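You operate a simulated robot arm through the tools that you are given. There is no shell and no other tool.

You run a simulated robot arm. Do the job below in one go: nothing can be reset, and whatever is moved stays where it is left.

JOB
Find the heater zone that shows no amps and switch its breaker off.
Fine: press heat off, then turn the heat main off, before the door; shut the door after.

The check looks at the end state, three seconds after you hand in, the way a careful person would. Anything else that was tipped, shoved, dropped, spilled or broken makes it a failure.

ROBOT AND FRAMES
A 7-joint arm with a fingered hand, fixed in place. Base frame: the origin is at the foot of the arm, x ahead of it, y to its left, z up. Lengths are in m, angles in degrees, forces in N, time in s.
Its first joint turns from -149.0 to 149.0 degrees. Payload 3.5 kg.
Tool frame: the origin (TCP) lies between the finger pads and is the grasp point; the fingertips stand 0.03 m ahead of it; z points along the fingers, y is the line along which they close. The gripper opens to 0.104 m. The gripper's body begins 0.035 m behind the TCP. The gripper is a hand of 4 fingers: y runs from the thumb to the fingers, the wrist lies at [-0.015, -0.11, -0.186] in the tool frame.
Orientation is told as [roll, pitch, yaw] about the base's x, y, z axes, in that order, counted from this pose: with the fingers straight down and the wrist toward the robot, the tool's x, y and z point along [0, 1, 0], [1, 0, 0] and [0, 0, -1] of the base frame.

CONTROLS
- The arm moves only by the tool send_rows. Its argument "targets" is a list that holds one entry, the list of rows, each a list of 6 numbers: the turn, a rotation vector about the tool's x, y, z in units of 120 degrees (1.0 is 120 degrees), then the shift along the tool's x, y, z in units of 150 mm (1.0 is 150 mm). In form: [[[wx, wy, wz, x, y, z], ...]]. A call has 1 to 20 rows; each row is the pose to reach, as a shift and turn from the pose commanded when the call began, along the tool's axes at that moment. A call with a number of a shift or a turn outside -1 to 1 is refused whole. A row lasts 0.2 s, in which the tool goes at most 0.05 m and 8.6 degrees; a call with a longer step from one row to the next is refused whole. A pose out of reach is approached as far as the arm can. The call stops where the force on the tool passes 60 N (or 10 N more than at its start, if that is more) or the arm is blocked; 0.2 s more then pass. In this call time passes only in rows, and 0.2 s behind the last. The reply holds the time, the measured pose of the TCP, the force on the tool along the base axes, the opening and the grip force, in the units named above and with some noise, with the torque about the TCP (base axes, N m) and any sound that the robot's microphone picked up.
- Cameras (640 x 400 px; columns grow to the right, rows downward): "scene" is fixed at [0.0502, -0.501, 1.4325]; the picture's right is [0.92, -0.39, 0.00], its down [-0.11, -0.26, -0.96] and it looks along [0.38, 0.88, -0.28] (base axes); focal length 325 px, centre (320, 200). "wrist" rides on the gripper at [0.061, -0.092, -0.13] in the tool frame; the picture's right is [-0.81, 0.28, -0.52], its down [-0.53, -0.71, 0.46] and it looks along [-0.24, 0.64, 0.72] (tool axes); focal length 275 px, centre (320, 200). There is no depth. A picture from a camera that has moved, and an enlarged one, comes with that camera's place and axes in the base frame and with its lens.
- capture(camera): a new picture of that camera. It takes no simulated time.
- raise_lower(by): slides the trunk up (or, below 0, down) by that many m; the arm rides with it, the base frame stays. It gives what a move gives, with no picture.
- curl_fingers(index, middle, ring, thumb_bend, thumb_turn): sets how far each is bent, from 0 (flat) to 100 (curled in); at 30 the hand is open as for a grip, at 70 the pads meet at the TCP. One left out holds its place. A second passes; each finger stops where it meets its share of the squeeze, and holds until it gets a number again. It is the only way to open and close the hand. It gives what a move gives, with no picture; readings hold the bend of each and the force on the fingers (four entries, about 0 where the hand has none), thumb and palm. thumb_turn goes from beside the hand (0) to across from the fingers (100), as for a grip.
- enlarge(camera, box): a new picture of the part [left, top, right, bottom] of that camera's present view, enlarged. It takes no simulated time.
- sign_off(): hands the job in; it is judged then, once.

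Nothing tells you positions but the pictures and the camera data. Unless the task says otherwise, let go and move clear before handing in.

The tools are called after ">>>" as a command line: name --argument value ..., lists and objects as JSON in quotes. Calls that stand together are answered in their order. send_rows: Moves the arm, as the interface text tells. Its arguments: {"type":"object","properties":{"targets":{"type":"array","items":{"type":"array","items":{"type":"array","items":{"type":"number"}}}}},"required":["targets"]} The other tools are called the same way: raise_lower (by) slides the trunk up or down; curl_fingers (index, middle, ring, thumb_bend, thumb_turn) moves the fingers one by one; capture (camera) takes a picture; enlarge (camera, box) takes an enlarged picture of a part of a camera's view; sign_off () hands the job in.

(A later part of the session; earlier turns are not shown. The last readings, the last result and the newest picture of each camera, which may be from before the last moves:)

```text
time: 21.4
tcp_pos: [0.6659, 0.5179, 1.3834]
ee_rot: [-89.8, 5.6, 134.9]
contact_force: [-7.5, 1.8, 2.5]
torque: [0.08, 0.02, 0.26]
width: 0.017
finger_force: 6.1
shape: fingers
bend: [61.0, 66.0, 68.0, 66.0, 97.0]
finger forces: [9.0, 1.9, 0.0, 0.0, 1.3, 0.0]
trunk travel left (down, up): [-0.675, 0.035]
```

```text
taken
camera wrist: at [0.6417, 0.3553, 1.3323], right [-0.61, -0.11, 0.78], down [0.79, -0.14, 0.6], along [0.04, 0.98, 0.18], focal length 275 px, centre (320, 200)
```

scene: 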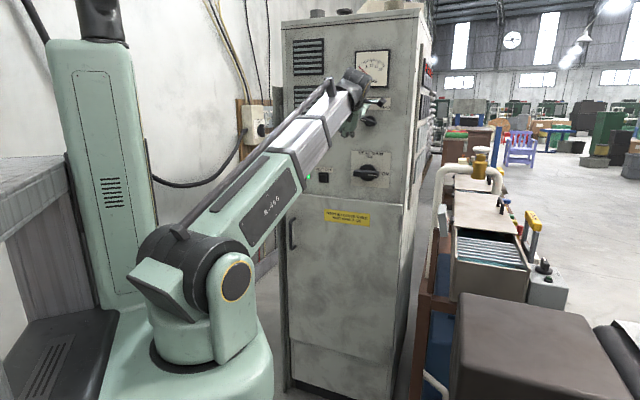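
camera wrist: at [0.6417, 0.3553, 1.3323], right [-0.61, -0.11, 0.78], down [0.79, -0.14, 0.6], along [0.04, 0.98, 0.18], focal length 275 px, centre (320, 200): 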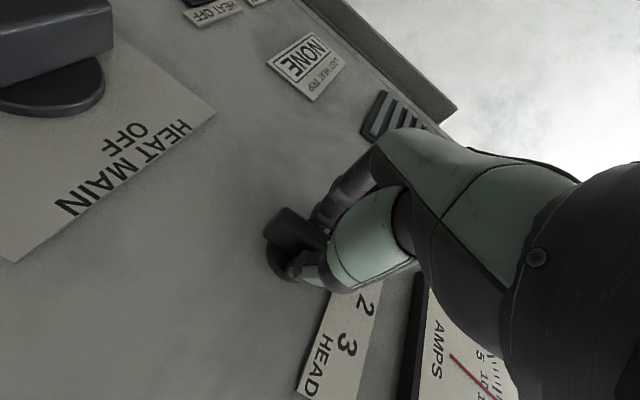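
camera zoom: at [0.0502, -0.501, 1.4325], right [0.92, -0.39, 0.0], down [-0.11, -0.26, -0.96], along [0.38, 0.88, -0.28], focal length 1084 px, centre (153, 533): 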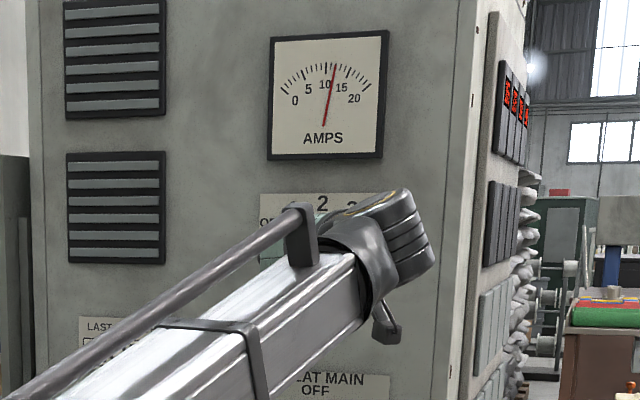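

The needle jumped to about 12 A. I need to know which position this is, so I'll look closely at the bar's actual angle.

>>> enlarge --camera "wrist" --box '[240, 180, 360, 300]'

>>> enlarge --camera "scene" --box '[350, 45, 396, 95]'

>>> enlarge --camera "scene" --box '[340, 90, 400, 150]'

```text
3.33 times, centred on (300, 240) of wrist
camera zoom: at [0.6417, 0.3553, 1.3323], right [-0.61, -0.11, 0.78], down [0.79, -0.14, 0.6], along [0.04, 0.98, 0.18], focal length 918 px, centre (387, 67)
```

zoom: 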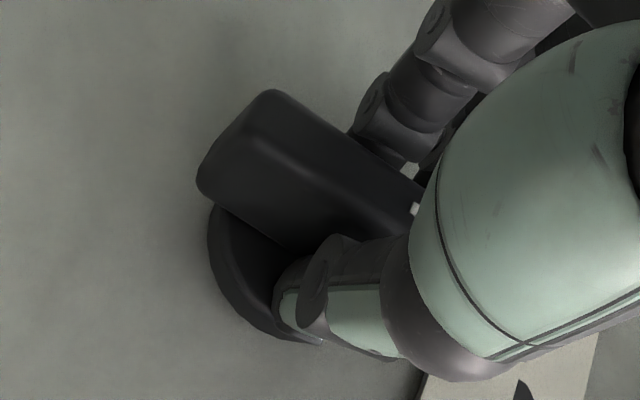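

```text
8.00 times, centred on (373, 70) of scene
camera zoom: at [0.0502, -0.501, 1.4325], right [0.92, -0.39, 0.0], down [-0.11, -0.26, -0.96], along [0.38, 0.88, -0.28], focal length 2602 px, centre (-104, 1240)
```

zoom: 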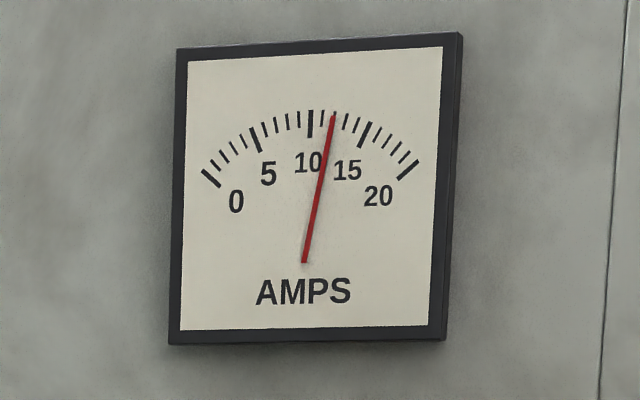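

```text
6.67 times, centred on (370, 120) of scene
camera zoom: at [0.0502, -0.501, 1.4325], right [0.92, -0.39, 0.0], down [-0.11, -0.26, -0.96], along [0.38, 0.88, -0.28], focal length 2168 px, centre (-13, 733)
```

zoom: 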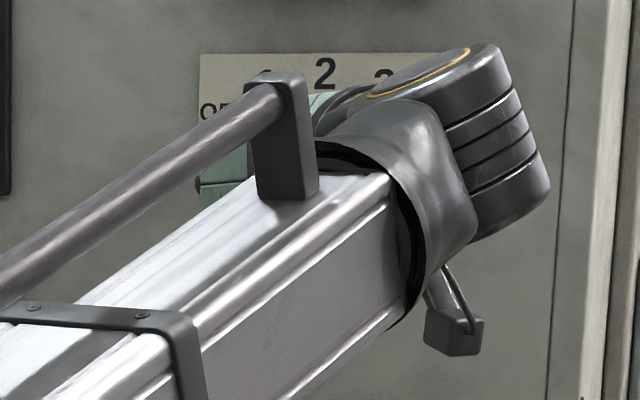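

The bar is now nearly vertical (φ≈−4°), so position 2 reads about 12 A. The earlier 0 A was at φ≈−22°, nearest to position 1, which I'll confirm later. I'll center on 2, wait and read it.

>>> send_rows --targets '[[[0, 0, 0.035, 0.0005, -0.003, 0], [0, 0, 0.035, 0.0005, -0.003, 0], [0, 0, 0.035, 0.0005, -0.003, 0], [0, 0, 0.035, 0.0005, -0.003, 0], [0, 0, 0.035, 0.0005, -0.003, 0], [0, 0, 0.035, 0.0005, -0.003, 0], [0, 0, 0.035, 0.0005, -0.003, 0], [0, 0, 0.035, 0.0005, -0.003, 0]]]'

>>> enlarge --camera "scene" --box '[350, 45, 396, 95]'

```text
time: 23.2
tcp_pos: [0.6659, 0.5176, 1.3816]
ee_rot: [-89.7, 1.4, 134.9]
contact_force: [-6.0, 1.6, 2.0]
torque: [0.04, 0.03, 0.16]
width: 0.0169
finger_force: 6.0
shape: fingers
bend: [61.0, 66.0, 68.0, 66.0, 97.0]
finger forces: [7.9, 2.1, 0.1, 0.0, 1.8, 0.1]
trunk travel left (down, up): [-0.675, 0.035]
```

```text
8.00 times, centred on (373, 70) of scene
camera zoom: at [0.0502, -0.501, 1.4325], right [0.92, -0.39, 0.0], down [-0.11, -0.26, -0.96], along [0.38, 0.88, -0.28], focal length 2602 px, centre (-104, 1240)
```

zoom: 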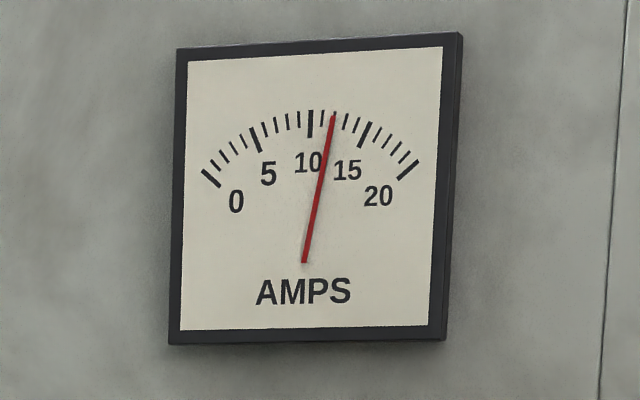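

Position 2 reads 12 A steadily. I'll turn on to position 3 (+35°).

>>> send_rows --targets '[[[0, 0, 0.058, 0.001, -0.006, 0], [0, 0, 0.117, 0.002, -0.012, 0], [0, 0, 0.175, 0.004, -0.018, 0], [0, 0, 0.233, 0.006, -0.023, 0], [0, 0, 0.283, 0.009, -0.028, 0], [0, 0, 0.283, 0.009, -0.028, 0], [0, 0, 0.283, 0.009, -0.028, 0], [0, 0, 0.283, 0.009, -0.028, 0], [0, 0, 0.283, 0.009, -0.028, 0]]]'

>>> enlarge --camera "scene" --box '[330, 40, 410, 160]'

>>> capture --camera "wrist"

```text
time: 25.2
tcp_pos: [0.6703, 0.5136, 1.3818]
ee_rot: [-89.6, -32.5, 134.7]
contact_force: [-5.3, 0.8, 3.6]
torque: [0.08, -0.07, 0.17]
width: 0.0167
finger_force: 5.9
shape: fingers
bend: [61.0, 66.0, 68.0, 66.0, 97.0]
finger forces: [8.6, 2.1, 0.0, 0.1, 1.9, 0.1]
trunk travel left (down, up): [-0.675, 0.035]
```

```text
3.33 times, centred on (370, 100) of scene
camera zoom: at [0.0502, -0.501, 1.4325], right [0.92, -0.39, 0.0], down [-0.11, -0.26, -0.96], along [0.38, 0.88, -0.28], focal length 1084 px, centre (153, 533)
```

zoom: 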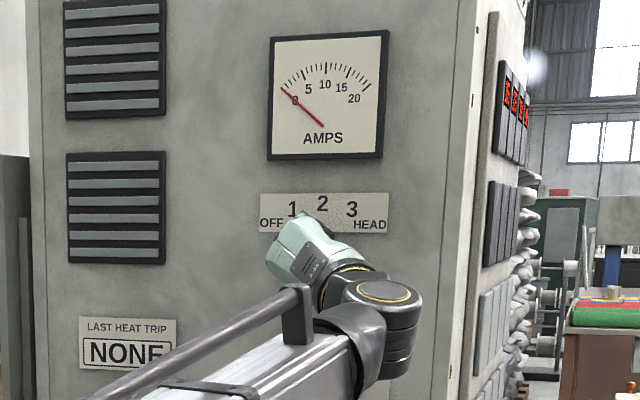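

```text
taken
camera wrist: at [0.6078, 0.389, 1.2817], right [-0.22, -0.51, 0.83], down [0.95, -0.31, 0.06], along [0.22, 0.81, 0.55], focal length 275 px, centre (320, 200)
```

wrist: 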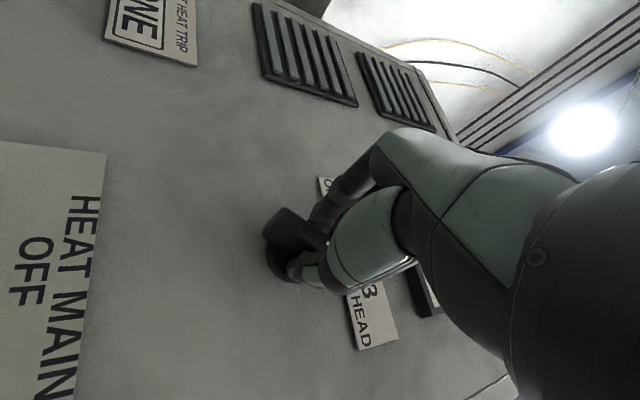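

It reads 0 A near position 3. I need the exact bar angle, because a zero could also mean the selector is between positions.

>>> enlarge --camera "wrist" --box '[240, 180, 360, 300]'

>>> enlarge --camera "scene" --box '[350, 45, 396, 95]'

```text
3.33 times, centred on (300, 240) of wrist
camera zoom: at [0.6078, 0.389, 1.2817], right [-0.22, -0.51, 0.83], down [0.95, -0.31, 0.06], along [0.22, 0.81, 0.55], focal length 918 px, centre (387, 67)
```

zoom: 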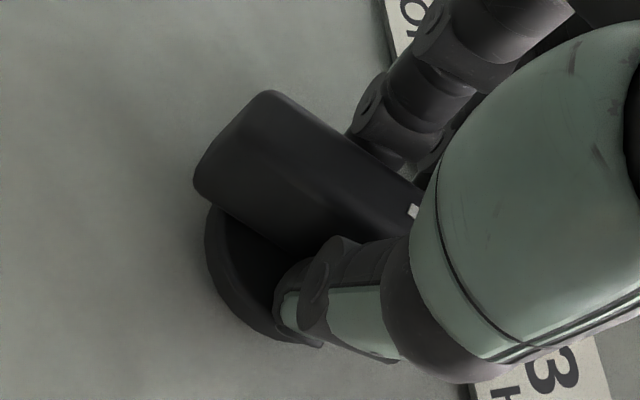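

```text
8.00 times, centred on (373, 70) of scene
camera zoom: at [0.0502, -0.501, 1.4325], right [0.92, -0.39, 0.0], down [-0.11, -0.26, -0.96], along [0.38, 0.88, -0.28], focal length 2602 px, centre (-104, 1240)
```

zoom: 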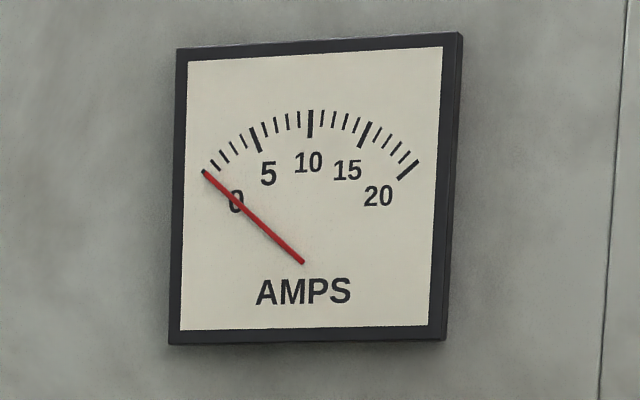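

The bar is at φ≈33°, right on position 3, and the meter reads 0 A. I'll continue to HEAD, then come back and confirm 3 and 1 properly.

>>> send_rows --targets '[[[0, 0, 0.058, 0.001, -0.006, 0], [0, 0, 0.117, 0.002, -0.012, 0], [0, 0, 0.175, 0.004, -0.018, 0], [0, 0, 0.233, 0.006, -0.023, 0], [0, 0, 0.275, 0.009, -0.027, 0], [0, 0, 0.275, 0.009, -0.027, 0], [0, 0, 0.275, 0.009, -0.027, 0], [0, 0, 0.275, 0.009, -0.027, 0], [0, 0, 0.275, 0.009, -0.027, 0]]]'

>>> enlarge --camera "scene" --box '[330, 40, 410, 160]'

>>> capture --camera "wrist"

```text
time: 27.2
tcp_pos: [0.6719, 0.5115, 1.3796]
ee_rot: [-89.3, -65.6, 134.2]
contact_force: [-2.6, -0.8, 4.4]
torque: [0.11, -0.09, 0.1]
width: 0.0168
finger_force: 5.0
shape: fingers
bend: [62.0, 66.0, 68.0, 66.0, 97.0]
finger forces: [7.4, 1.7, 0.0, 0.0, 2.2, 0.0]
trunk travel left (down, up): [-0.675, 0.035]
```

```text
3.33 times, centred on (370, 100) of scene
camera zoom: at [0.0502, -0.501, 1.4325], right [0.92, -0.39, 0.0], down [-0.11, -0.26, -0.96], along [0.38, 0.88, -0.28], focal length 1084 px, centre (153, 533)
```

zoom: 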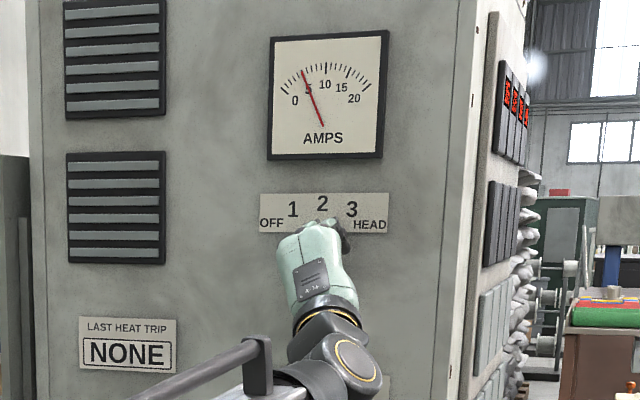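

```text
taken
camera wrist: at [0.5659, 0.4309, 1.2702], right [0.08, -0.81, 0.59], down [0.87, -0.23, -0.43], along [0.48, 0.55, 0.68], focal length 275 px, centre (320, 200)
```

wrist: 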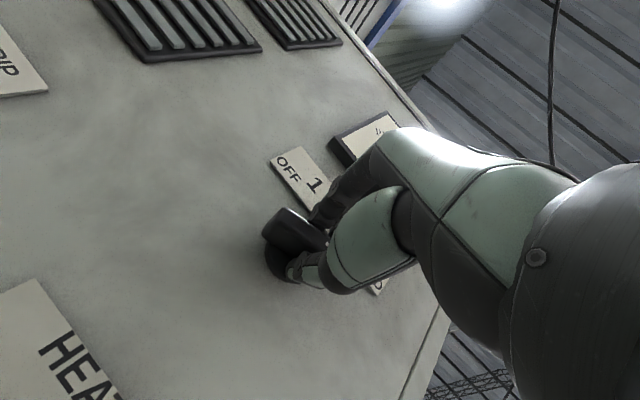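

HEAD reads about 5 A. I'll turn back to 3 and re-read it.

>>> send_rows --targets '[[[0, 0, -0.058, 0.001, 0.006, 0], [0, 0, -0.117, 0.002, 0.012, 0], [0, 0, -0.175, 0.004, 0.018, 0], [0, 0, -0.233, 0.006, 0.023, 0], [0, 0, -0.27, 0.009, 0.027, 0], [0, 0, -0.27, 0.009, 0.027, 0], [0, 0, -0.27, 0.009, 0.027, 0], [0, 0, -0.27, 0.009, 0.027, 0], [0, 0, -0.27, 0.009, 0.027, 0]]]'

>>> enlarge --camera "scene" --box '[330, 40, 410, 160]'

```text
time: 29.2
tcp_pos: [0.6697, 0.5138, 1.3818]
ee_rot: [-89.6, -33.2, 134.6]
contact_force: [-6.2, 1.9, 3.6]
torque: [0.11, -0.11, 0.19]
width: 0.0165
finger_force: 5.8
shape: fingers
bend: [62.0, 66.0, 68.0, 66.0, 97.0]
finger forces: [7.9, 2.3, 0.1, 0.0, 1.3, 0.1]
trunk travel left (down, up): [-0.675, 0.035]
```

```text
3.33 times, centred on (370, 100) of scene
camera zoom: at [0.0502, -0.501, 1.4325], right [0.92, -0.39, 0.0], down [-0.11, -0.26, -0.96], along [0.38, 0.88, -0.28], focal length 1084 px, centre (153, 533)
```

zoom: 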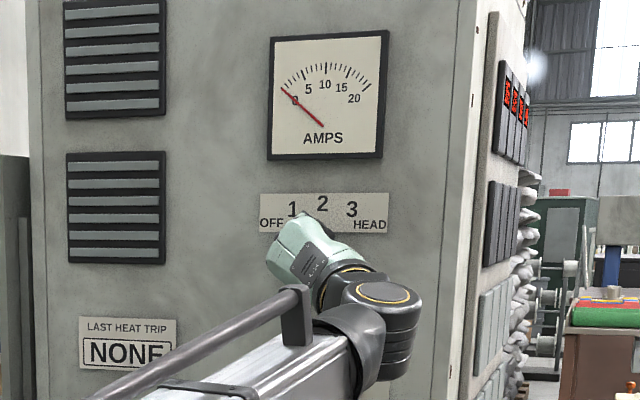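

3 reads 0 A again. Now I'll sweep back through 2 to position 1 (φ≈−34°) and read it there.

>>> send_rows --targets '[[[0, 0, -0.058, 0.001, 0.006, 0], [0, 0, -0.117, 0.002, 0.012, 0], [0, 0, -0.175, 0.004, 0.018, 0], [0, 0, -0.233, 0.006, 0.023, 0], [0, 0, -0.291, 0.009, 0.028, 0], [0, 0, -0.349, 0.012, 0.033, 0], [0, 0, -0.407, 0.016, 0.037, 0], [0, 0, -0.465, 0.021, 0.04, 0], [0, 0, -0.523, 0.026, 0.043, 0], [0, 0, -0.565, 0.03, 0.045, 0], [0, 0, -0.565, 0.03, 0.045, 0], [0, 0, -0.565, 0.03, 0.045, 0], [0, 0, -0.565, 0.03, 0.045, 0], [0, 0, -0.565, 0.03, 0.045, 0]]]'

>>> enlarge --camera "scene" --box '[330, 40, 410, 160]'

>>> capture --camera "wrist"

```text
time: 32.2
tcp_pos: [0.6639, 0.5196, 1.3828]
ee_rot: [-89.6, 34.5, 135.2]
contact_force: [-11.4, 1.6, -2.7]
torque: [-0.09, 0.12, 0.39]
width: 0.0165
finger_force: 7.3
shape: fingers
bend: [61.0, 65.0, 68.0, 67.0, 98.0]
finger forces: [8.6, 4.6, 0.0, 0.1, 1.1, 0.0]
trunk travel left (down, up): [-0.675, 0.035]
```

```text
3.33 times, centred on (370, 100) of scene
camera zoom: at [0.0502, -0.501, 1.4325], right [0.92, -0.39, 0.0], down [-0.11, -0.26, -0.96], along [0.38, 0.88, -0.28], focal length 1084 px, centre (153, 533)
```

zoom: 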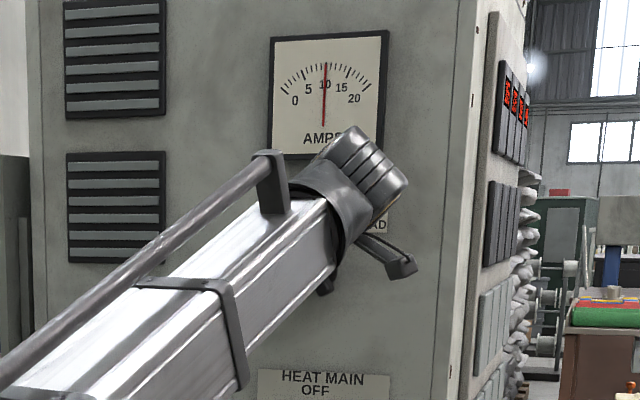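

```text
taken
camera wrist: at [0.6484, 0.3488, 1.3848], right [-0.85, 0.12, 0.51], down [0.53, 0.12, 0.84], along [0.04, 0.98, -0.17], focal length 275 px, centre (320, 200)
```

wrist: 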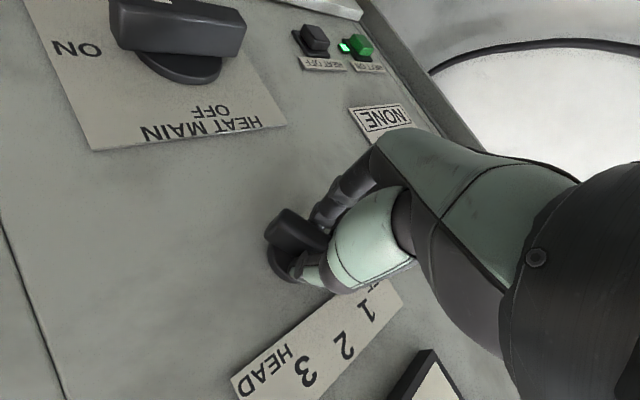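

Position 1 reads 10 A, so the earlier zero was just between contacts, and I need to be careful that the zero at 3 isn't the same. I'll go back to 3, stop at φ≈28°, and then step through to 42°, reading the meter each time.

>>> send_rows --targets '[[[0, 0, 0.065, 0.001, -0.007, 0], [0, 0, 0.13, 0.002, -0.014, 0], [0, 0, 0.195, 0.005, -0.02, 0], [0, 0, 0.26, 0.008, -0.026, 0], [0, 0, 0.325, 0.012, -0.031, 0], [0, 0, 0.39, 0.016, -0.036, 0], [0, 0, 0.455, 0.021, -0.04, 0], [0, 0, 0.52, 0.026, -0.043, 0], [0, 0, 0.52, 0.026, -0.043, 0], [0, 0, 0.52, 0.026, -0.043, 0], [0, 0, 0.52, 0.026, -0.043, 0]]]'

>>> enlarge --camera "scene" --box '[350, 45, 396, 95]'

```text
time: 34.6
tcp_pos: [0.6684, 0.5127, 1.3821]
ee_rot: [-89.6, -27.7, 134.7]
contact_force: [-2.8, 0.0, 2.2]
torque: [0.04, -0.01, 0.1]
width: 0.0161
finger_force: 5.5
shape: fingers
bend: [62.0, 66.0, 68.0, 66.0, 97.0]
finger forces: [6.1, 1.6, 0.0, 0.1, 2.8, 0.0]
trunk travel left (down, up): [-0.675, 0.035]
```

```text
8.00 times, centred on (373, 70) of scene
camera zoom: at [0.0502, -0.501, 1.4325], right [0.92, -0.39, 0.0], down [-0.11, -0.26, -0.96], along [0.38, 0.88, -0.28], focal length 2602 px, centre (-104, 1240)
```

zoom: 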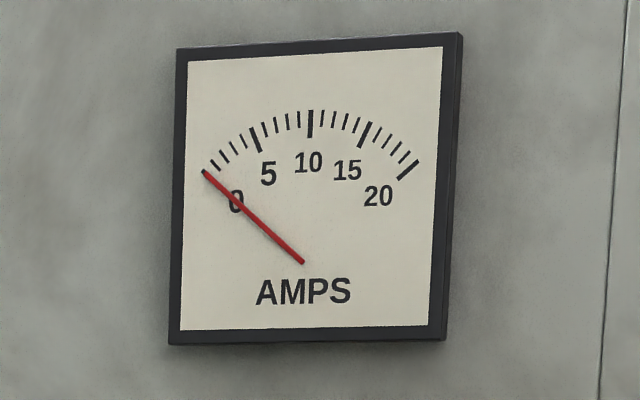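

>>> send_rows --targets '[[[0, 0, 0.058, 0.001, -0.006, 0], [0, 0, 0.058, 0.001, -0.006, 0], [0, 0, 0.058, 0.001, -0.006, 0], [0, 0, 0.058, 0.001, -0.006, 0], [0, 0, 0.058, 0.001, -0.006, 0], [0, 0, 0.058, 0.001, -0.006, 0], [0, 0, 0.058, 0.001, -0.006, 0], [0, 0, 0.058, 0.001, -0.006, 0]]]'

>>> enlarge --camera "scene" --box '[350, 45, 396, 95]'

```text
time: 36.4
tcp_pos: [0.669, 0.513, 1.3823]
ee_rot: [-89.6, -34.8, 134.7]
contact_force: [-3.4, 1.7, 3.6]
torque: [0.03, -0.05, 0.13]
width: 0.0163
finger_force: 4.7
shape: fingers
bend: [62.0, 66.0, 68.0, 66.0, 97.0]
finger forces: [5.3, 2.4, 0.1, 0.0, 2.1, 0.1]
trunk travel left (down, up): [-0.675, 0.035]
```

```text
8.00 times, centred on (373, 70) of scene
camera zoom: at [0.0502, -0.501, 1.4325], right [0.92, -0.39, 0.0], down [-0.11, -0.26, -0.96], along [0.38, 0.88, -0.28], focal length 2602 px, centre (-104, 1240)
```

zoom: 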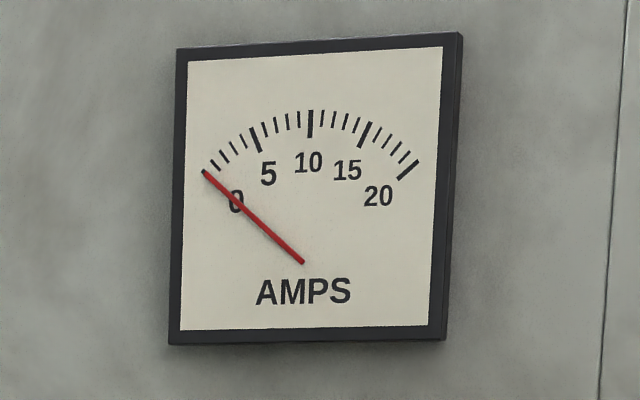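

Still 0 A at 35°. I'll try 42°.

>>> send_rows --targets '[[[0, 0, 0.058, 0.001, -0.006, 0], [0, 0, 0.058, 0.001, -0.006, 0], [0, 0, 0.058, 0.001, -0.006, 0], [0, 0, 0.058, 0.001, -0.006, 0], [0, 0, 0.058, 0.001, -0.006, 0], [0, 0, 0.058, 0.001, -0.006, 0]]]'

>>> enlarge --camera "scene" --box '[350, 45, 396, 95]'

```text
time: 37.8
tcp_pos: [0.6692, 0.5126, 1.3826]
ee_rot: [-89.7, -41.7, 134.7]
contact_force: [-6.8, -3.0, -0.4]
torque: [-0.05, 0.03, 0.05]
width: 0.0163
finger_force: 6.0
shape: fingers
bend: [62.0, 67.0, 68.0, 66.0, 97.0]
finger forces: [5.1, 0.8, 0.1, 0.0, 5.7, 0.0]
trunk travel left (down, up): [-0.675, 0.035]
```

```text
8.00 times, centred on (373, 70) of scene
camera zoom: at [0.0502, -0.501, 1.4325], right [0.92, -0.39, 0.0], down [-0.11, -0.26, -0.96], along [0.38, 0.88, -0.28], focal length 2602 px, centre (-104, 1240)
```

zoom: 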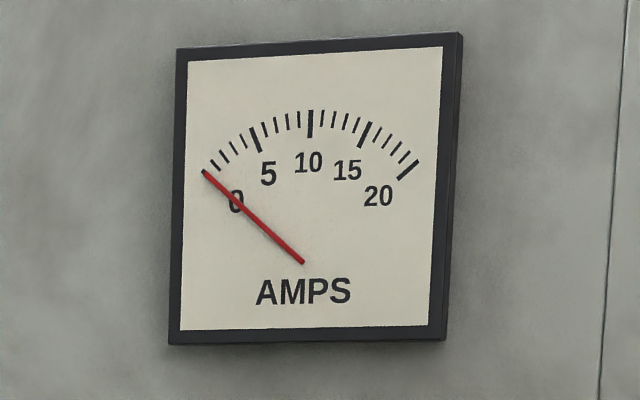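

Zone 3 shows no amps anywhere from 28° to 42°, while 1 reads 10 A, 2 reads 12 A and HEAD reads 5 A. I'll set the selector squarely on 3 and let go.

>>> send_rows --targets '[[[0, 0, -0.03, 0, 0.003, 0], [0, 0, -0.06, 0.001, 0.006, 0], [0, 0, -0.06, 0.001, 0.006, 0]]]'

>>> curl_fingers --index 30 --middle 30 --ring 30 --thumb_bend 30

>>> capture --camera "wrist"

>>> enlarge --camera "scene" --box '[330, 40, 410, 160]'

```text
time: 38.6
tcp_pos: [0.6686, 0.5141, 1.3828]
ee_rot: [-89.7, -34.5, 134.8]
contact_force: [-7.5, -4.2, 0.1]
torque: [-0.05, 0.08, 0.09]
width: 0.0165
finger_force: 7.1
shape: fingers
bend: [62.0, 67.0, 68.0, 66.0, 97.0]
finger forces: [5.9, 0.9, 0.0, 0.0, 7.0, 0.0]
trunk travel left (down, up): [-0.675, 0.035]
```

```text
time: 39.6
tcp_pos: [0.6706, 0.515, 1.3807]
ee_rot: [-89.5, -34.6, 134.7]
contact_force: [-0.4, -0.1, -0.4]
torque: [0.01, 0.0, 0.07]
width: 0.1028
finger_force: 0.1
shape: fingers
bend: [30.0, 30.0, 30.0, 30.0, 97.0]
finger forces: [0.0, 0.1, 0.0, 0.0, 0.0, 0.0]
trunk travel left (down, up): [-0.675, 0.035]
```

```text
taken
camera wrist: at [0.606, 0.3922, 1.2799], right [-0.2, -0.53, 0.83], down [0.95, -0.31, 0.03], along [0.24, 0.79, 0.56], focal length 275 px, centre (320, 200)
```

wrist: 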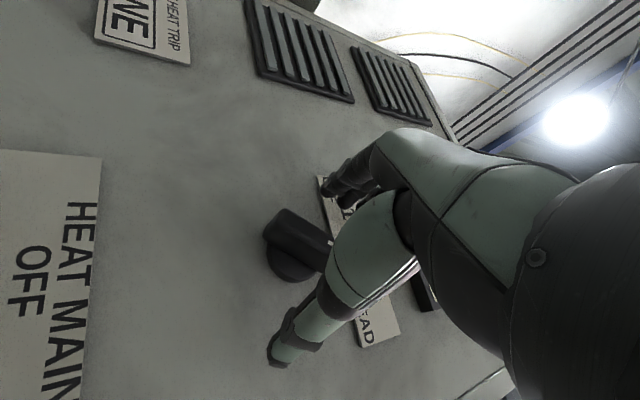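

```text
3.33 times, centred on (370, 100) of scene
camera zoom: at [0.0502, -0.501, 1.4325], right [0.92, -0.39, 0.0], down [-0.11, -0.26, -0.96], along [0.38, 0.88, -0.28], focal length 1084 px, centre (153, 533)
```

zoom: 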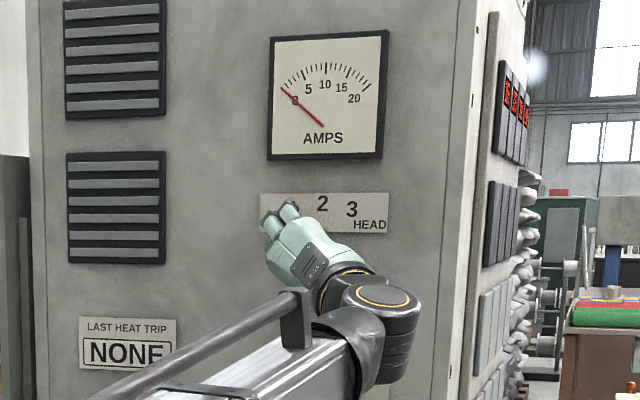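

The hand is open and the selector has been released. I'll back straight out 12 cm and look at where the pointer rests.

>>> send_rows --targets '[[[0, 0, 0, 0, 0, -0.16], [0, 0, 0, 0, 0, -0.32], [0, 0, 0, 0, 0, -0.48], [0, 0, 0, 0, 0, -0.64], [0, 0, 0, 0, 0, -0.8]]]'

>>> capture --camera "wrist"

>>> enlarge --camera "scene" --box '[330, 40, 410, 160]'

```text
time: 40.8
tcp_pos: [0.5851, 0.4292, 1.3798]
ee_rot: [-89.6, -34.5, 134.7]
contact_force: [0.8, -0.2, -0.3]
torque: [0.01, 0.0, -0.05]
width: 0.1027
finger_force: 0.2
shape: fingers
bend: [30.0, 30.0, 30.0, 30.0, 97.0]
finger forces: [0.0, 0.1, 0.0, 0.0, 0.1, 0.0]
trunk travel left (down, up): [-0.675, 0.035]
```

```text
taken
camera wrist: at [0.5209, 0.3069, 1.2786], right [-0.2, -0.53, 0.83], down [0.95, -0.31, 0.03], along [0.24, 0.79, 0.56], focal length 275 px, centre (320, 200)
```

wrist: 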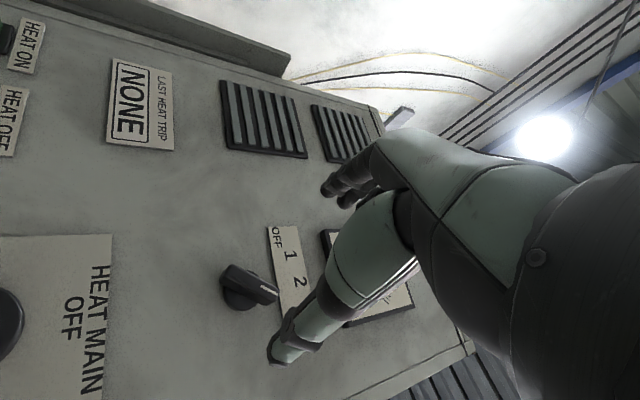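

```text
3.33 times, centred on (370, 100) of scene
camera zoom: at [0.0502, -0.501, 1.4325], right [0.92, -0.39, 0.0], down [-0.11, -0.26, -0.96], along [0.38, 0.88, -0.28], focal length 1084 px, centre (153, 533)
```

zoom: 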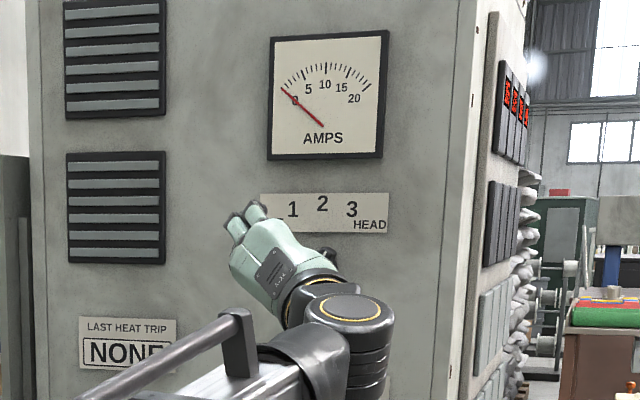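

Now it's confirmed: the pointer is squarely on 3 and the meter reads 0 A, so zone 3 is the dead one. Next is the HEAT OFF button near u=−0.069, z=1.151. I'll close the fingers into a poker and move over in front of it.

>>> curl_fingers --index 70 --middle 70 --ring 70 --thumb_bend 70

>>> send_rows --targets '[[[0, 0, -0.029, 0.193, 0.012, 0.0], [0, 0, -0.058, 0.387, 0.024, 0.0], [0, 0, -0.086, 0.58, 0.036, 0.0], [0, 0, -0.115, 0.773, 0.048, 0.0], [0, 0, -0.144, 0.967, 0.06, 0.0]]]'

>>> capture --camera "wrist"

>>> capture --camera "scene"

```text
time: 41.8
tcp_pos: [0.5857, 0.4293, 1.3802]
ee_rot: [-89.6, -34.6, 134.8]
contact_force: [0.3, 0.4, -0.3]
torque: [-0.01, -0.03, -0.01]
width: 0.0018
finger_force: 0.0
shape: fingers
bend: [70.0, 70.0, 70.0, 70.0, 97.0]
finger forces: [0.1, 0.0, 0.0, 0.0, 0.0, 0.0]
trunk travel left (down, up): [-0.675, 0.035]
```

```text
time: 43.0
tcp_pos: [0.5206, 0.4928, 1.2674]
ee_rot: [-89.8, -17.2, 134.7]
contact_force: [-0.3, -0.2, 0.4]
torque: [0.02, -0.03, -0.03]
width: 0.0014
finger_force: 0.0
shape: fingers
bend: [70.0, 70.0, 70.0, 70.0, 97.0]
finger forces: [0.1, 0.1, 0.0, 0.0, 0.0, 0.0]
trunk travel left (down, up): [-0.675, 0.035]
```

```text
taken
camera wrist: at [0.4772, 0.3496, 1.1826], right [-0.38, -0.34, 0.86], down [0.92, -0.27, 0.3], along [0.13, 0.9, 0.42], focal length 275 px, centre (320, 200)
```

wrist: 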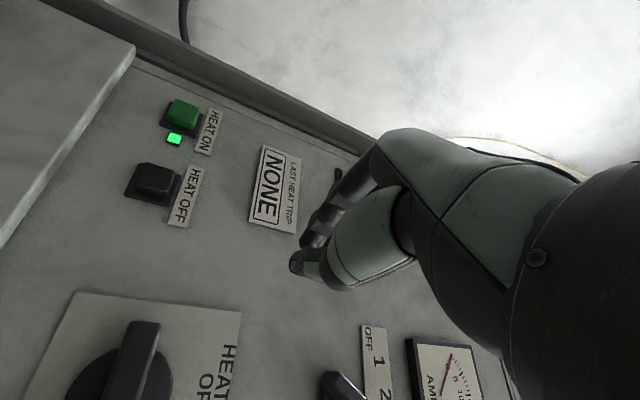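

```text
taken
```

scene: 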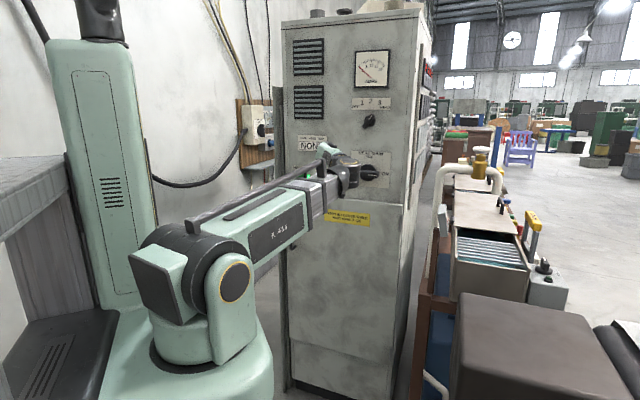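

I can see HEAT OFF clearly (u≈−0.069, z≈1.149). I'll move directly in front of it, stopping about 5 cm short.

>>> send_rows --targets '[[[0, 0, -0.029, 0.185, 0.067, 0.08], [0, 0, -0.058, 0.369, 0.133, 0.16], [0, 0, -0.086, 0.554, 0.2, 0.24], [0, 0, -0.115, 0.738, 0.266, 0.32], [0, 0, -0.143, 0.923, 0.333, 0.4]]]'

>>> capture --camera "wrist"

>>> enlarge --camera "scene" --box '[280, 120, 400, 220]'

```text
time: 44.2
tcp_pos: [0.4989, 0.5985, 1.1848]
ee_rot: [-87.4, 0.3, 134.7]
contact_force: [0.2, 0.4, -0.4]
torque: [-0.01, -0.01, 0.0]
width: 0.0015
finger_force: 0.0
shape: fingers
bend: [70.0, 70.0, 70.0, 70.0, 97.0]
finger forces: [0.1, 0.1, 0.1, 0.1, 0.0, 0.1]
out of reach, approached as far as the arm can: row 3, 4, 5
trunk travel left (down, up): [-0.675, 0.035]
```

```text
taken
camera wrist: at [0.4682, 0.4395, 1.1297], right [-0.54, -0.14, 0.83], down [0.84, -0.17, 0.51], along [0.07, 0.98, 0.21], focal length 275 px, centre (320, 200)
```

wrist: 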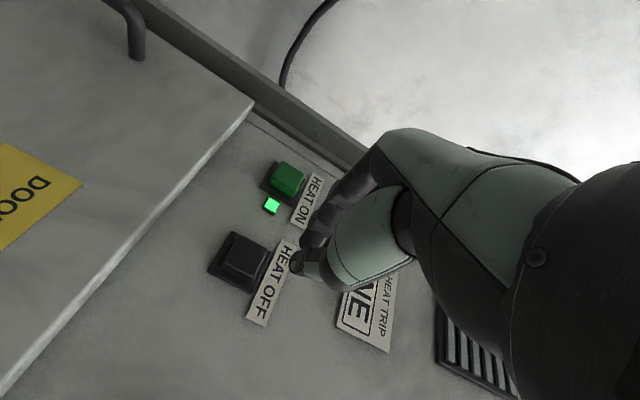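

```text
4.00 times, centred on (340, 170) of scene
camera zoom: at [0.0502, -0.501, 1.4325], right [0.92, -0.39, 0.0], down [-0.11, -0.26, -0.96], along [0.38, 0.88, -0.28], focal length 1301 px, centre (240, 320)
```

zoom: 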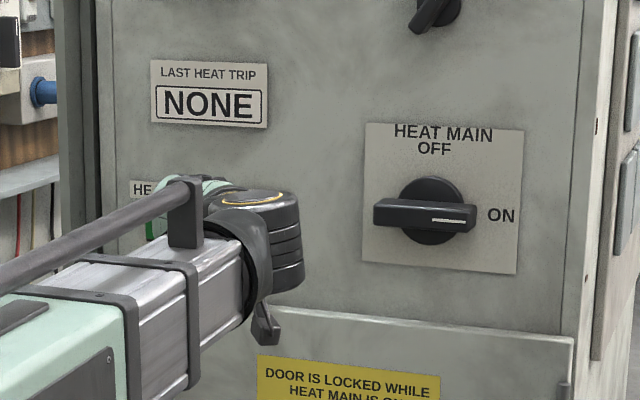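

The arm is at a low-angle limit (z stops at 1.185). I'll lower the trunk 10 cm so the arm works at a better angle.

>>> raise_lower --by -0.1

```text
time: 45.5
tcp_pos: [0.4978, 0.5985, 1.0853]
ee_rot: [-87.5, 0.1, 134.6]
contact_force: [-0.1, 0.5, -0.3]
torque: [0.01, 0.03, 0.0]
width: 0.0016
finger_force: 0.1
shape: fingers
bend: [70.0, 70.0, 70.0, 70.0, 97.0]
finger forces: [0.0, 0.0, 0.0, 0.0, 0.0, 0.0]
trunk travel left (down, up): [-0.575, 0.135]
```

>>> send_rows --targets '[[[0, 0, 0, -0.144, 0, 0], [0, 0, 0, -0.289, 0, 0], [0, 0, 0, -0.433, 0, 0]]]'

>>> capture --camera "wrist"

```text
time: 46.3
tcp_pos: [0.5013, 0.6009, 1.1514]
ee_rot: [-87.4, 0.2, 134.6]
contact_force: [0.2, -0.5, 0.2]
torque: [0.0, 0.01, 0.0]
width: 0.0012
finger_force: 0.1
shape: fingers
bend: [70.0, 70.0, 70.0, 70.0, 97.0]
finger forces: [0.0, 0.1, 0.0, 0.0, 0.1, 0.0]
trunk travel left (down, up): [-0.575, 0.135]
```

```text
taken
camera wrist: at [0.4702, 0.4406, 1.0966], right [-0.54, -0.14, 0.83], down [0.84, -0.17, 0.51], along [0.07, 0.98, 0.21], focal length 275 px, centre (320, 200)
```

wrist: 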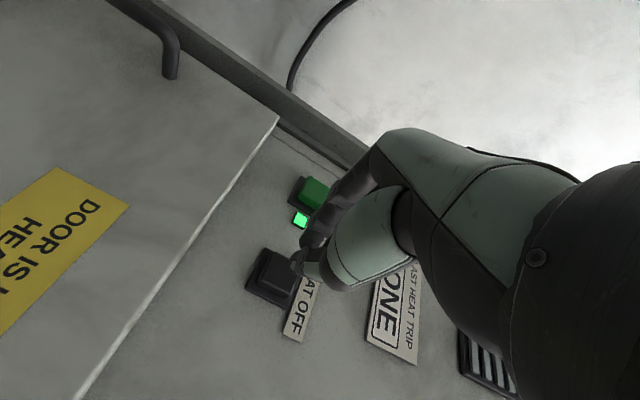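

The poker is lined up with the HEAT OFF cap. I'll advance carefully.

>>> send_rows --targets '[[[0, 0, 0, 0, 0, 0.08], [0, 0, 0, 0, 0, 0.16], [0, 0, 0, 0, 0, 0.24], [0, 0, 0, 0, 0, 0.28]]]'

>>> capture --camera "wrist"

>>> enlarge --camera "scene" --box '[280, 130, 380, 210]'

```text
time: 47.3
tcp_pos: [0.5312, 0.6295, 1.1477]
ee_rot: [-87.4, 0.2, 134.6]
contact_force: [-1.1, -0.5, -0.3]
torque: [0.0, 0.01, -0.01]
width: 0.0012
finger_force: 0.0
shape: fingers
bend: [70.0, 70.0, 70.0, 70.0, 97.0]
finger forces: [0.1, 0.0, 0.0, 0.0, 0.1, 0.1]
trunk travel left (down, up): [-0.575, 0.135]
```

```text
taken
camera wrist: at [0.4996, 0.4702, 1.0932], right [-0.54, -0.14, 0.83], down [0.84, -0.17, 0.51], along [0.07, 0.98, 0.21], focal length 275 px, centre (320, 200)
```

wrist: 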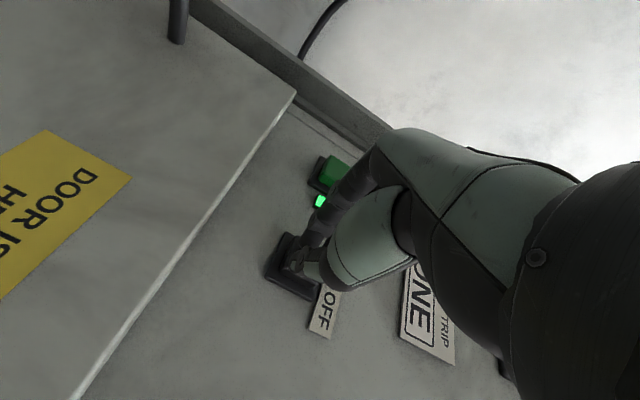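

```text
5.00 times, centred on (330, 170) of scene
camera zoom: at [0.0502, -0.501, 1.4325], right [0.92, -0.39, 0.0], down [-0.11, -0.26, -0.96], along [0.38, 0.88, -0.28], focal length 1626 px, centre (270, 350)
```

zoom: 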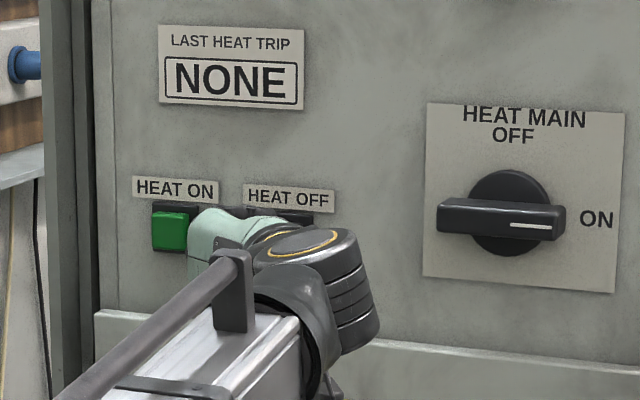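

No contact yet. I'll continue in small steps until it presses.

>>> send_rows --targets '[[[0, 0, 0, 0, 0, 0.027], [0, 0, 0, 0, 0, 0.053], [0, 0, 0, 0, 0, 0.08]]]'

>>> capture --camera "wrist"

```text
time: 48.1
tcp_pos: [0.5377, 0.6368, 1.1483]
ee_rot: [-87.4, 0.2, 134.7]
contact_force: [-1.7, -0.9, 0.0]
torque: [-0.01, -0.03, 0.06]
width: 0.0015
finger_force: 1.3
shape: fingers
bend: [70.0, 70.0, 70.0, 70.0, 97.0]
finger forces: [0.0, 1.7, 0.0, 0.0, 0.0, 0.1]
trunk travel left (down, up): [-0.575, 0.135]
```

```text
taken
camera wrist: at [0.5077, 0.4787, 1.0932], right [-0.54, -0.14, 0.83], down [0.84, -0.17, 0.51], along [0.07, 0.98, 0.21], focal length 275 px, centre (320, 200)
```

wrist: 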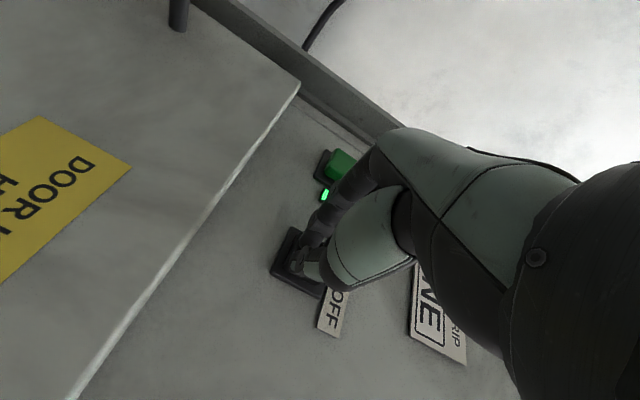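

The middle finger is touching the cap (1.7 N). I'll press on in.

>>> send_rows --targets '[[[0, 0, 0, 0, 0, 0.02], [0, 0, 0, 0, 0, 0.04], [0, 0, 0, 0, 0, 0.06], [0, 0, 0, 0, 0, 0.06]]]'

>>> capture --camera "wrist"

```text
time: 49.1
tcp_pos: [0.5425, 0.6434, 1.148]
ee_rot: [-87.5, 0.3, 134.8]
contact_force: [-22.4, -15.3, -5.3]
torque: [-0.15, 0.15, 0.37]
width: 0.0005
finger_force: 13.3
shape: fingers
bend: [71.0, 71.0, 70.0, 69.0, 97.0]
finger forces: [21.9, 3.8, 0.1, 0.0, 0.7, 0.0]
trunk travel left (down, up): [-0.575, 0.135]
heard: click
```

```text
taken
camera wrist: at [0.5117, 0.484, 1.0933], right [-0.54, -0.14, 0.83], down [0.84, -0.17, 0.52], along [0.07, 0.98, 0.21], focal length 275 px, centre (320, 200)
```

wrist: 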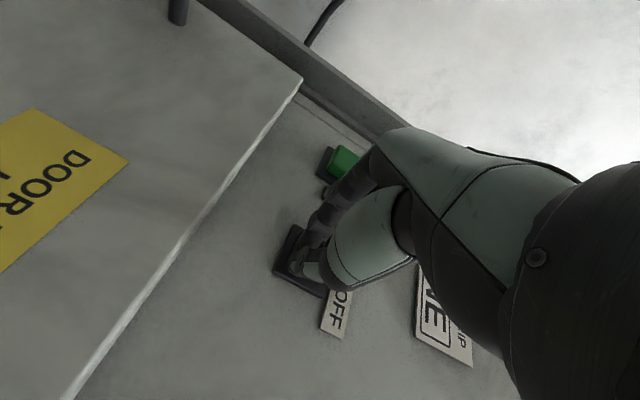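

A click was heard and the HEAT ON lamp looks dark. I'll back out and verify.

>>> send_rows --targets '[[[0, 0, 0, 0, 0, -0.1], [0, 0, 0, 0, 0, -0.25], [0, 0, 0, 0, 0, -0.4], [0, 0, 0, 0, 0, -0.55], [0, 0, 0, 0, 0, -0.7]]]'

>>> capture --camera "wrist"

>>> enlarge --camera "scene" --box '[280, 130, 400, 220]'

```text
time: 50.3
tcp_pos: [0.4697, 0.5701, 1.1518]
ee_rot: [-87.3, 0.2, 134.6]
contact_force: [-0.5, -1.0, -0.3]
torque: [0.02, 0.01, -0.04]
width: 0.0012
finger_force: 0.1
shape: fingers
bend: [70.0, 70.0, 70.0, 70.0, 97.0]
finger forces: [0.0, 0.0, 0.0, 0.1, 0.0, 0.1]
trunk travel left (down, up): [-0.575, 0.135]
```

```text
taken
camera wrist: at [0.4394, 0.4115, 1.0963], right [-0.54, -0.14, 0.83], down [0.84, -0.17, 0.51], along [0.07, 0.98, 0.21], focal length 275 px, centre (320, 200)
```

wrist: 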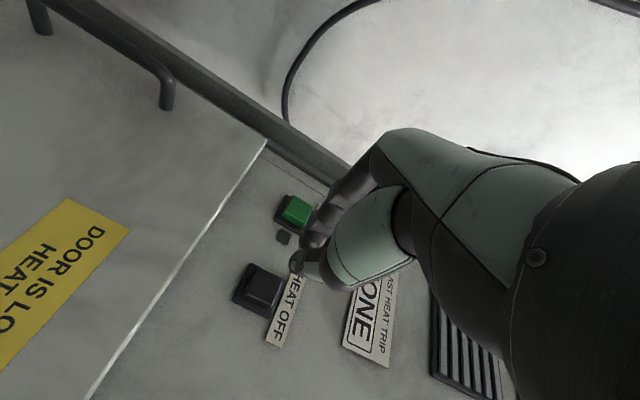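

```text
4.44 times, centred on (340, 175) of scene
camera zoom: at [0.0502, -0.501, 1.4325], right [0.92, -0.39, 0.0], down [-0.11, -0.26, -0.96], along [0.38, 0.88, -0.28], focal length 1446 px, centre (231, 311)
```

zoom: 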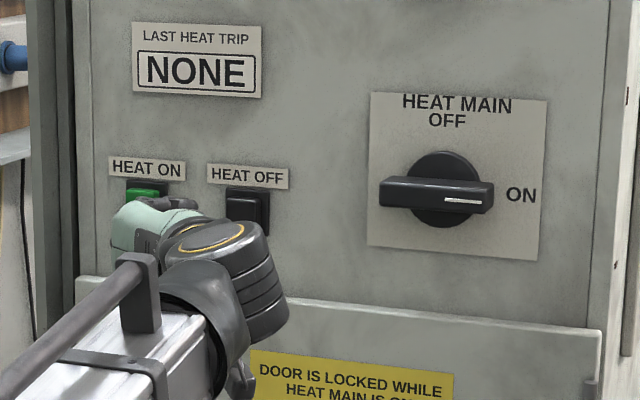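

HEAT OFF is done and the lamp is out. Next is HEAT MAIN: axis near u=0.107, z=1.187, a bar about 10 cm long with its front at n≈0.835. I'll open the hand, lower the trunk another 10 cm for a better arm angle, and start moving over.

>>> curl_fingers --index 30 --middle 30 --ring 30 --thumb_bend 30

>>> raise_lower --by -0.1

>>> send_rows --targets '[[[0, 0, 0.0625, -0.078, -0.1, 0], [0, 0, 0.125, -0.156, -0.2, 0], [0, 0, 0.1875, -0.233, -0.3, 0], [0, 0, 0.25, -0.311, -0.4, 0], [0, 0, 0.3125, -0.389, -0.5, 0], [0, 0, 0.375, -0.467, -0.6, 0]]]'

>>> capture --camera "wrist"

>>> capture --camera "scene"

```text
time: 51.3
tcp_pos: [0.4709, 0.5721, 1.1518]
ee_rot: [-87.4, 0.3, 134.6]
contact_force: [0.3, -0.2, -0.6]
torque: [0.03, -0.03, -0.01]
width: 0.1027
finger_force: 0.0
shape: fingers
bend: [30.0, 30.0, 30.0, 30.0, 97.0]
finger forces: [0.0, 0.0, 0.0, 0.1, 0.0, 0.0]
trunk travel left (down, up): [-0.575, 0.135]
```

```text
time: 52.7
tcp_pos: [0.4705, 0.5702, 1.051]
ee_rot: [-87.5, 0.2, 134.7]
contact_force: [0.4, -0.4, 0.5]
torque: [-0.01, 0.0, -0.04]
width: 0.1027
finger_force: 0.0
shape: fingers
bend: [30.0, 30.0, 30.0, 30.0, 97.0]
finger forces: [0.1, 0.1, 0.0, 0.0, 0.0, 0.0]
trunk travel left (down, up): [-0.475, 0.235]
```

```text
time: 54.1
tcp_pos: [0.5346, 0.5102, 1.1226]
ee_rot: [-86.2, -44.9, 132.0]
contact_force: [0.0, -0.1, 0.5]
torque: [-0.01, 0.05, 0.03]
width: 0.1026
finger_force: 0.2
shape: fingers
bend: [30.0, 30.0, 30.0, 30.0, 97.0]
finger forces: [0.1, 0.0, 0.0, 0.0, 0.0, 0.1]
trunk travel left (down, up): [-0.475, 0.235]
```

```text
taken
camera wrist: at [0.4542, 0.3987, 1.0197], right [-0.08, -0.61, 0.79], down [0.94, -0.31, -0.15], along [0.34, 0.73, 0.59], focal length 275 px, centre (320, 200)
```

wrist: 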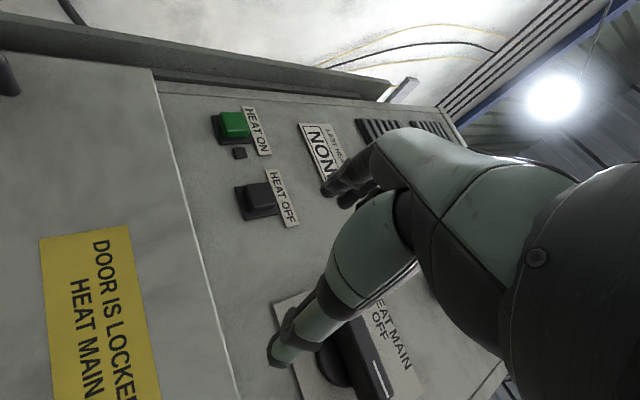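

```text
taken
```

scene: 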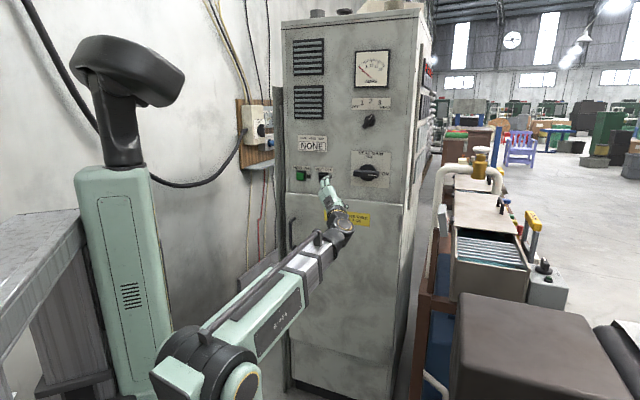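

The arm works well at this height. I'll finish moving in front of the HEAT MAIN knob with roll 0, so the fingers sit above the bar and the thumb below, and remove the slight downward tilt.

>>> send_rows --targets '[[[-0.0035, -0.0015, 0.0625, -0.121, -0.02, 0.03], [-0.007, -0.003, 0.125, -0.242, -0.04, 0.06], [-0.0106, -0.0045, 0.1875, -0.363, -0.06, 0.09], [-0.0142, -0.006, 0.25, -0.485, -0.08, 0.12], [-0.0178, -0.0075, 0.3125, -0.606, -0.1, 0.16], [-0.0213, -0.0089, 0.375, -0.727, -0.12, 0.2]]]'

>>> capture --camera "wrist"

>>> enlarge --camera "scene" --box '[300, 110, 420, 240]'

```text
time: 55.5
tcp_pos: [0.6227, 0.4684, 1.1863]
ee_rot: [-79.2, -89.6, 124.1]
contact_force: [-0.4, 0.1, -0.7]
torque: [0.0, 0.03, 0.02]
width: 0.1027
finger_force: 0.1
shape: fingers
bend: [30.0, 30.0, 30.0, 30.0, 97.0]
finger forces: [0.0, 0.0, 0.0, 0.1, 0.0, 0.1]
trunk travel left (down, up): [-0.475, 0.235]
```

```text
taken
camera wrist: at [0.4875, 0.4165, 1.0932], right [0.21, -0.94, 0.28], down [0.7, -0.06, -0.71], along [0.68, 0.34, 0.65], focal length 275 px, centre (320, 200)
```

wrist: 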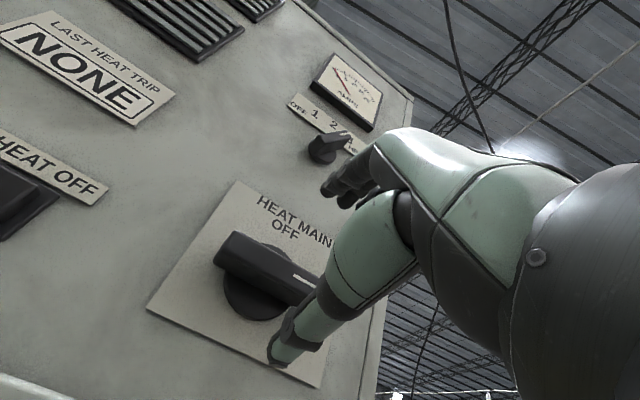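

```text
3.08 times, centred on (360, 175) of scene
camera zoom: at [0.0502, -0.501, 1.4325], right [0.92, -0.39, 0.0], down [-0.11, -0.26, -0.96], along [0.38, 0.88, -0.28], focal length 1001 px, centre (197, 277)
```

zoom: 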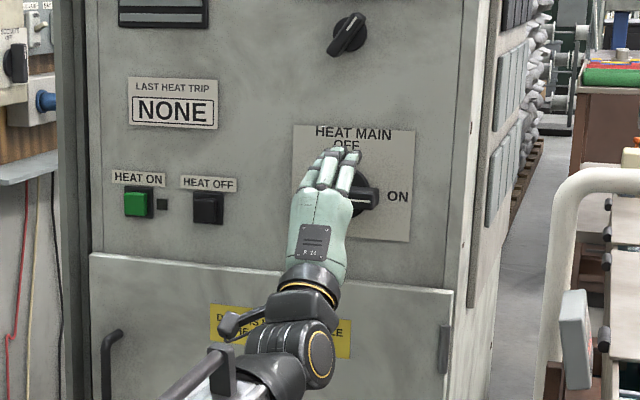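

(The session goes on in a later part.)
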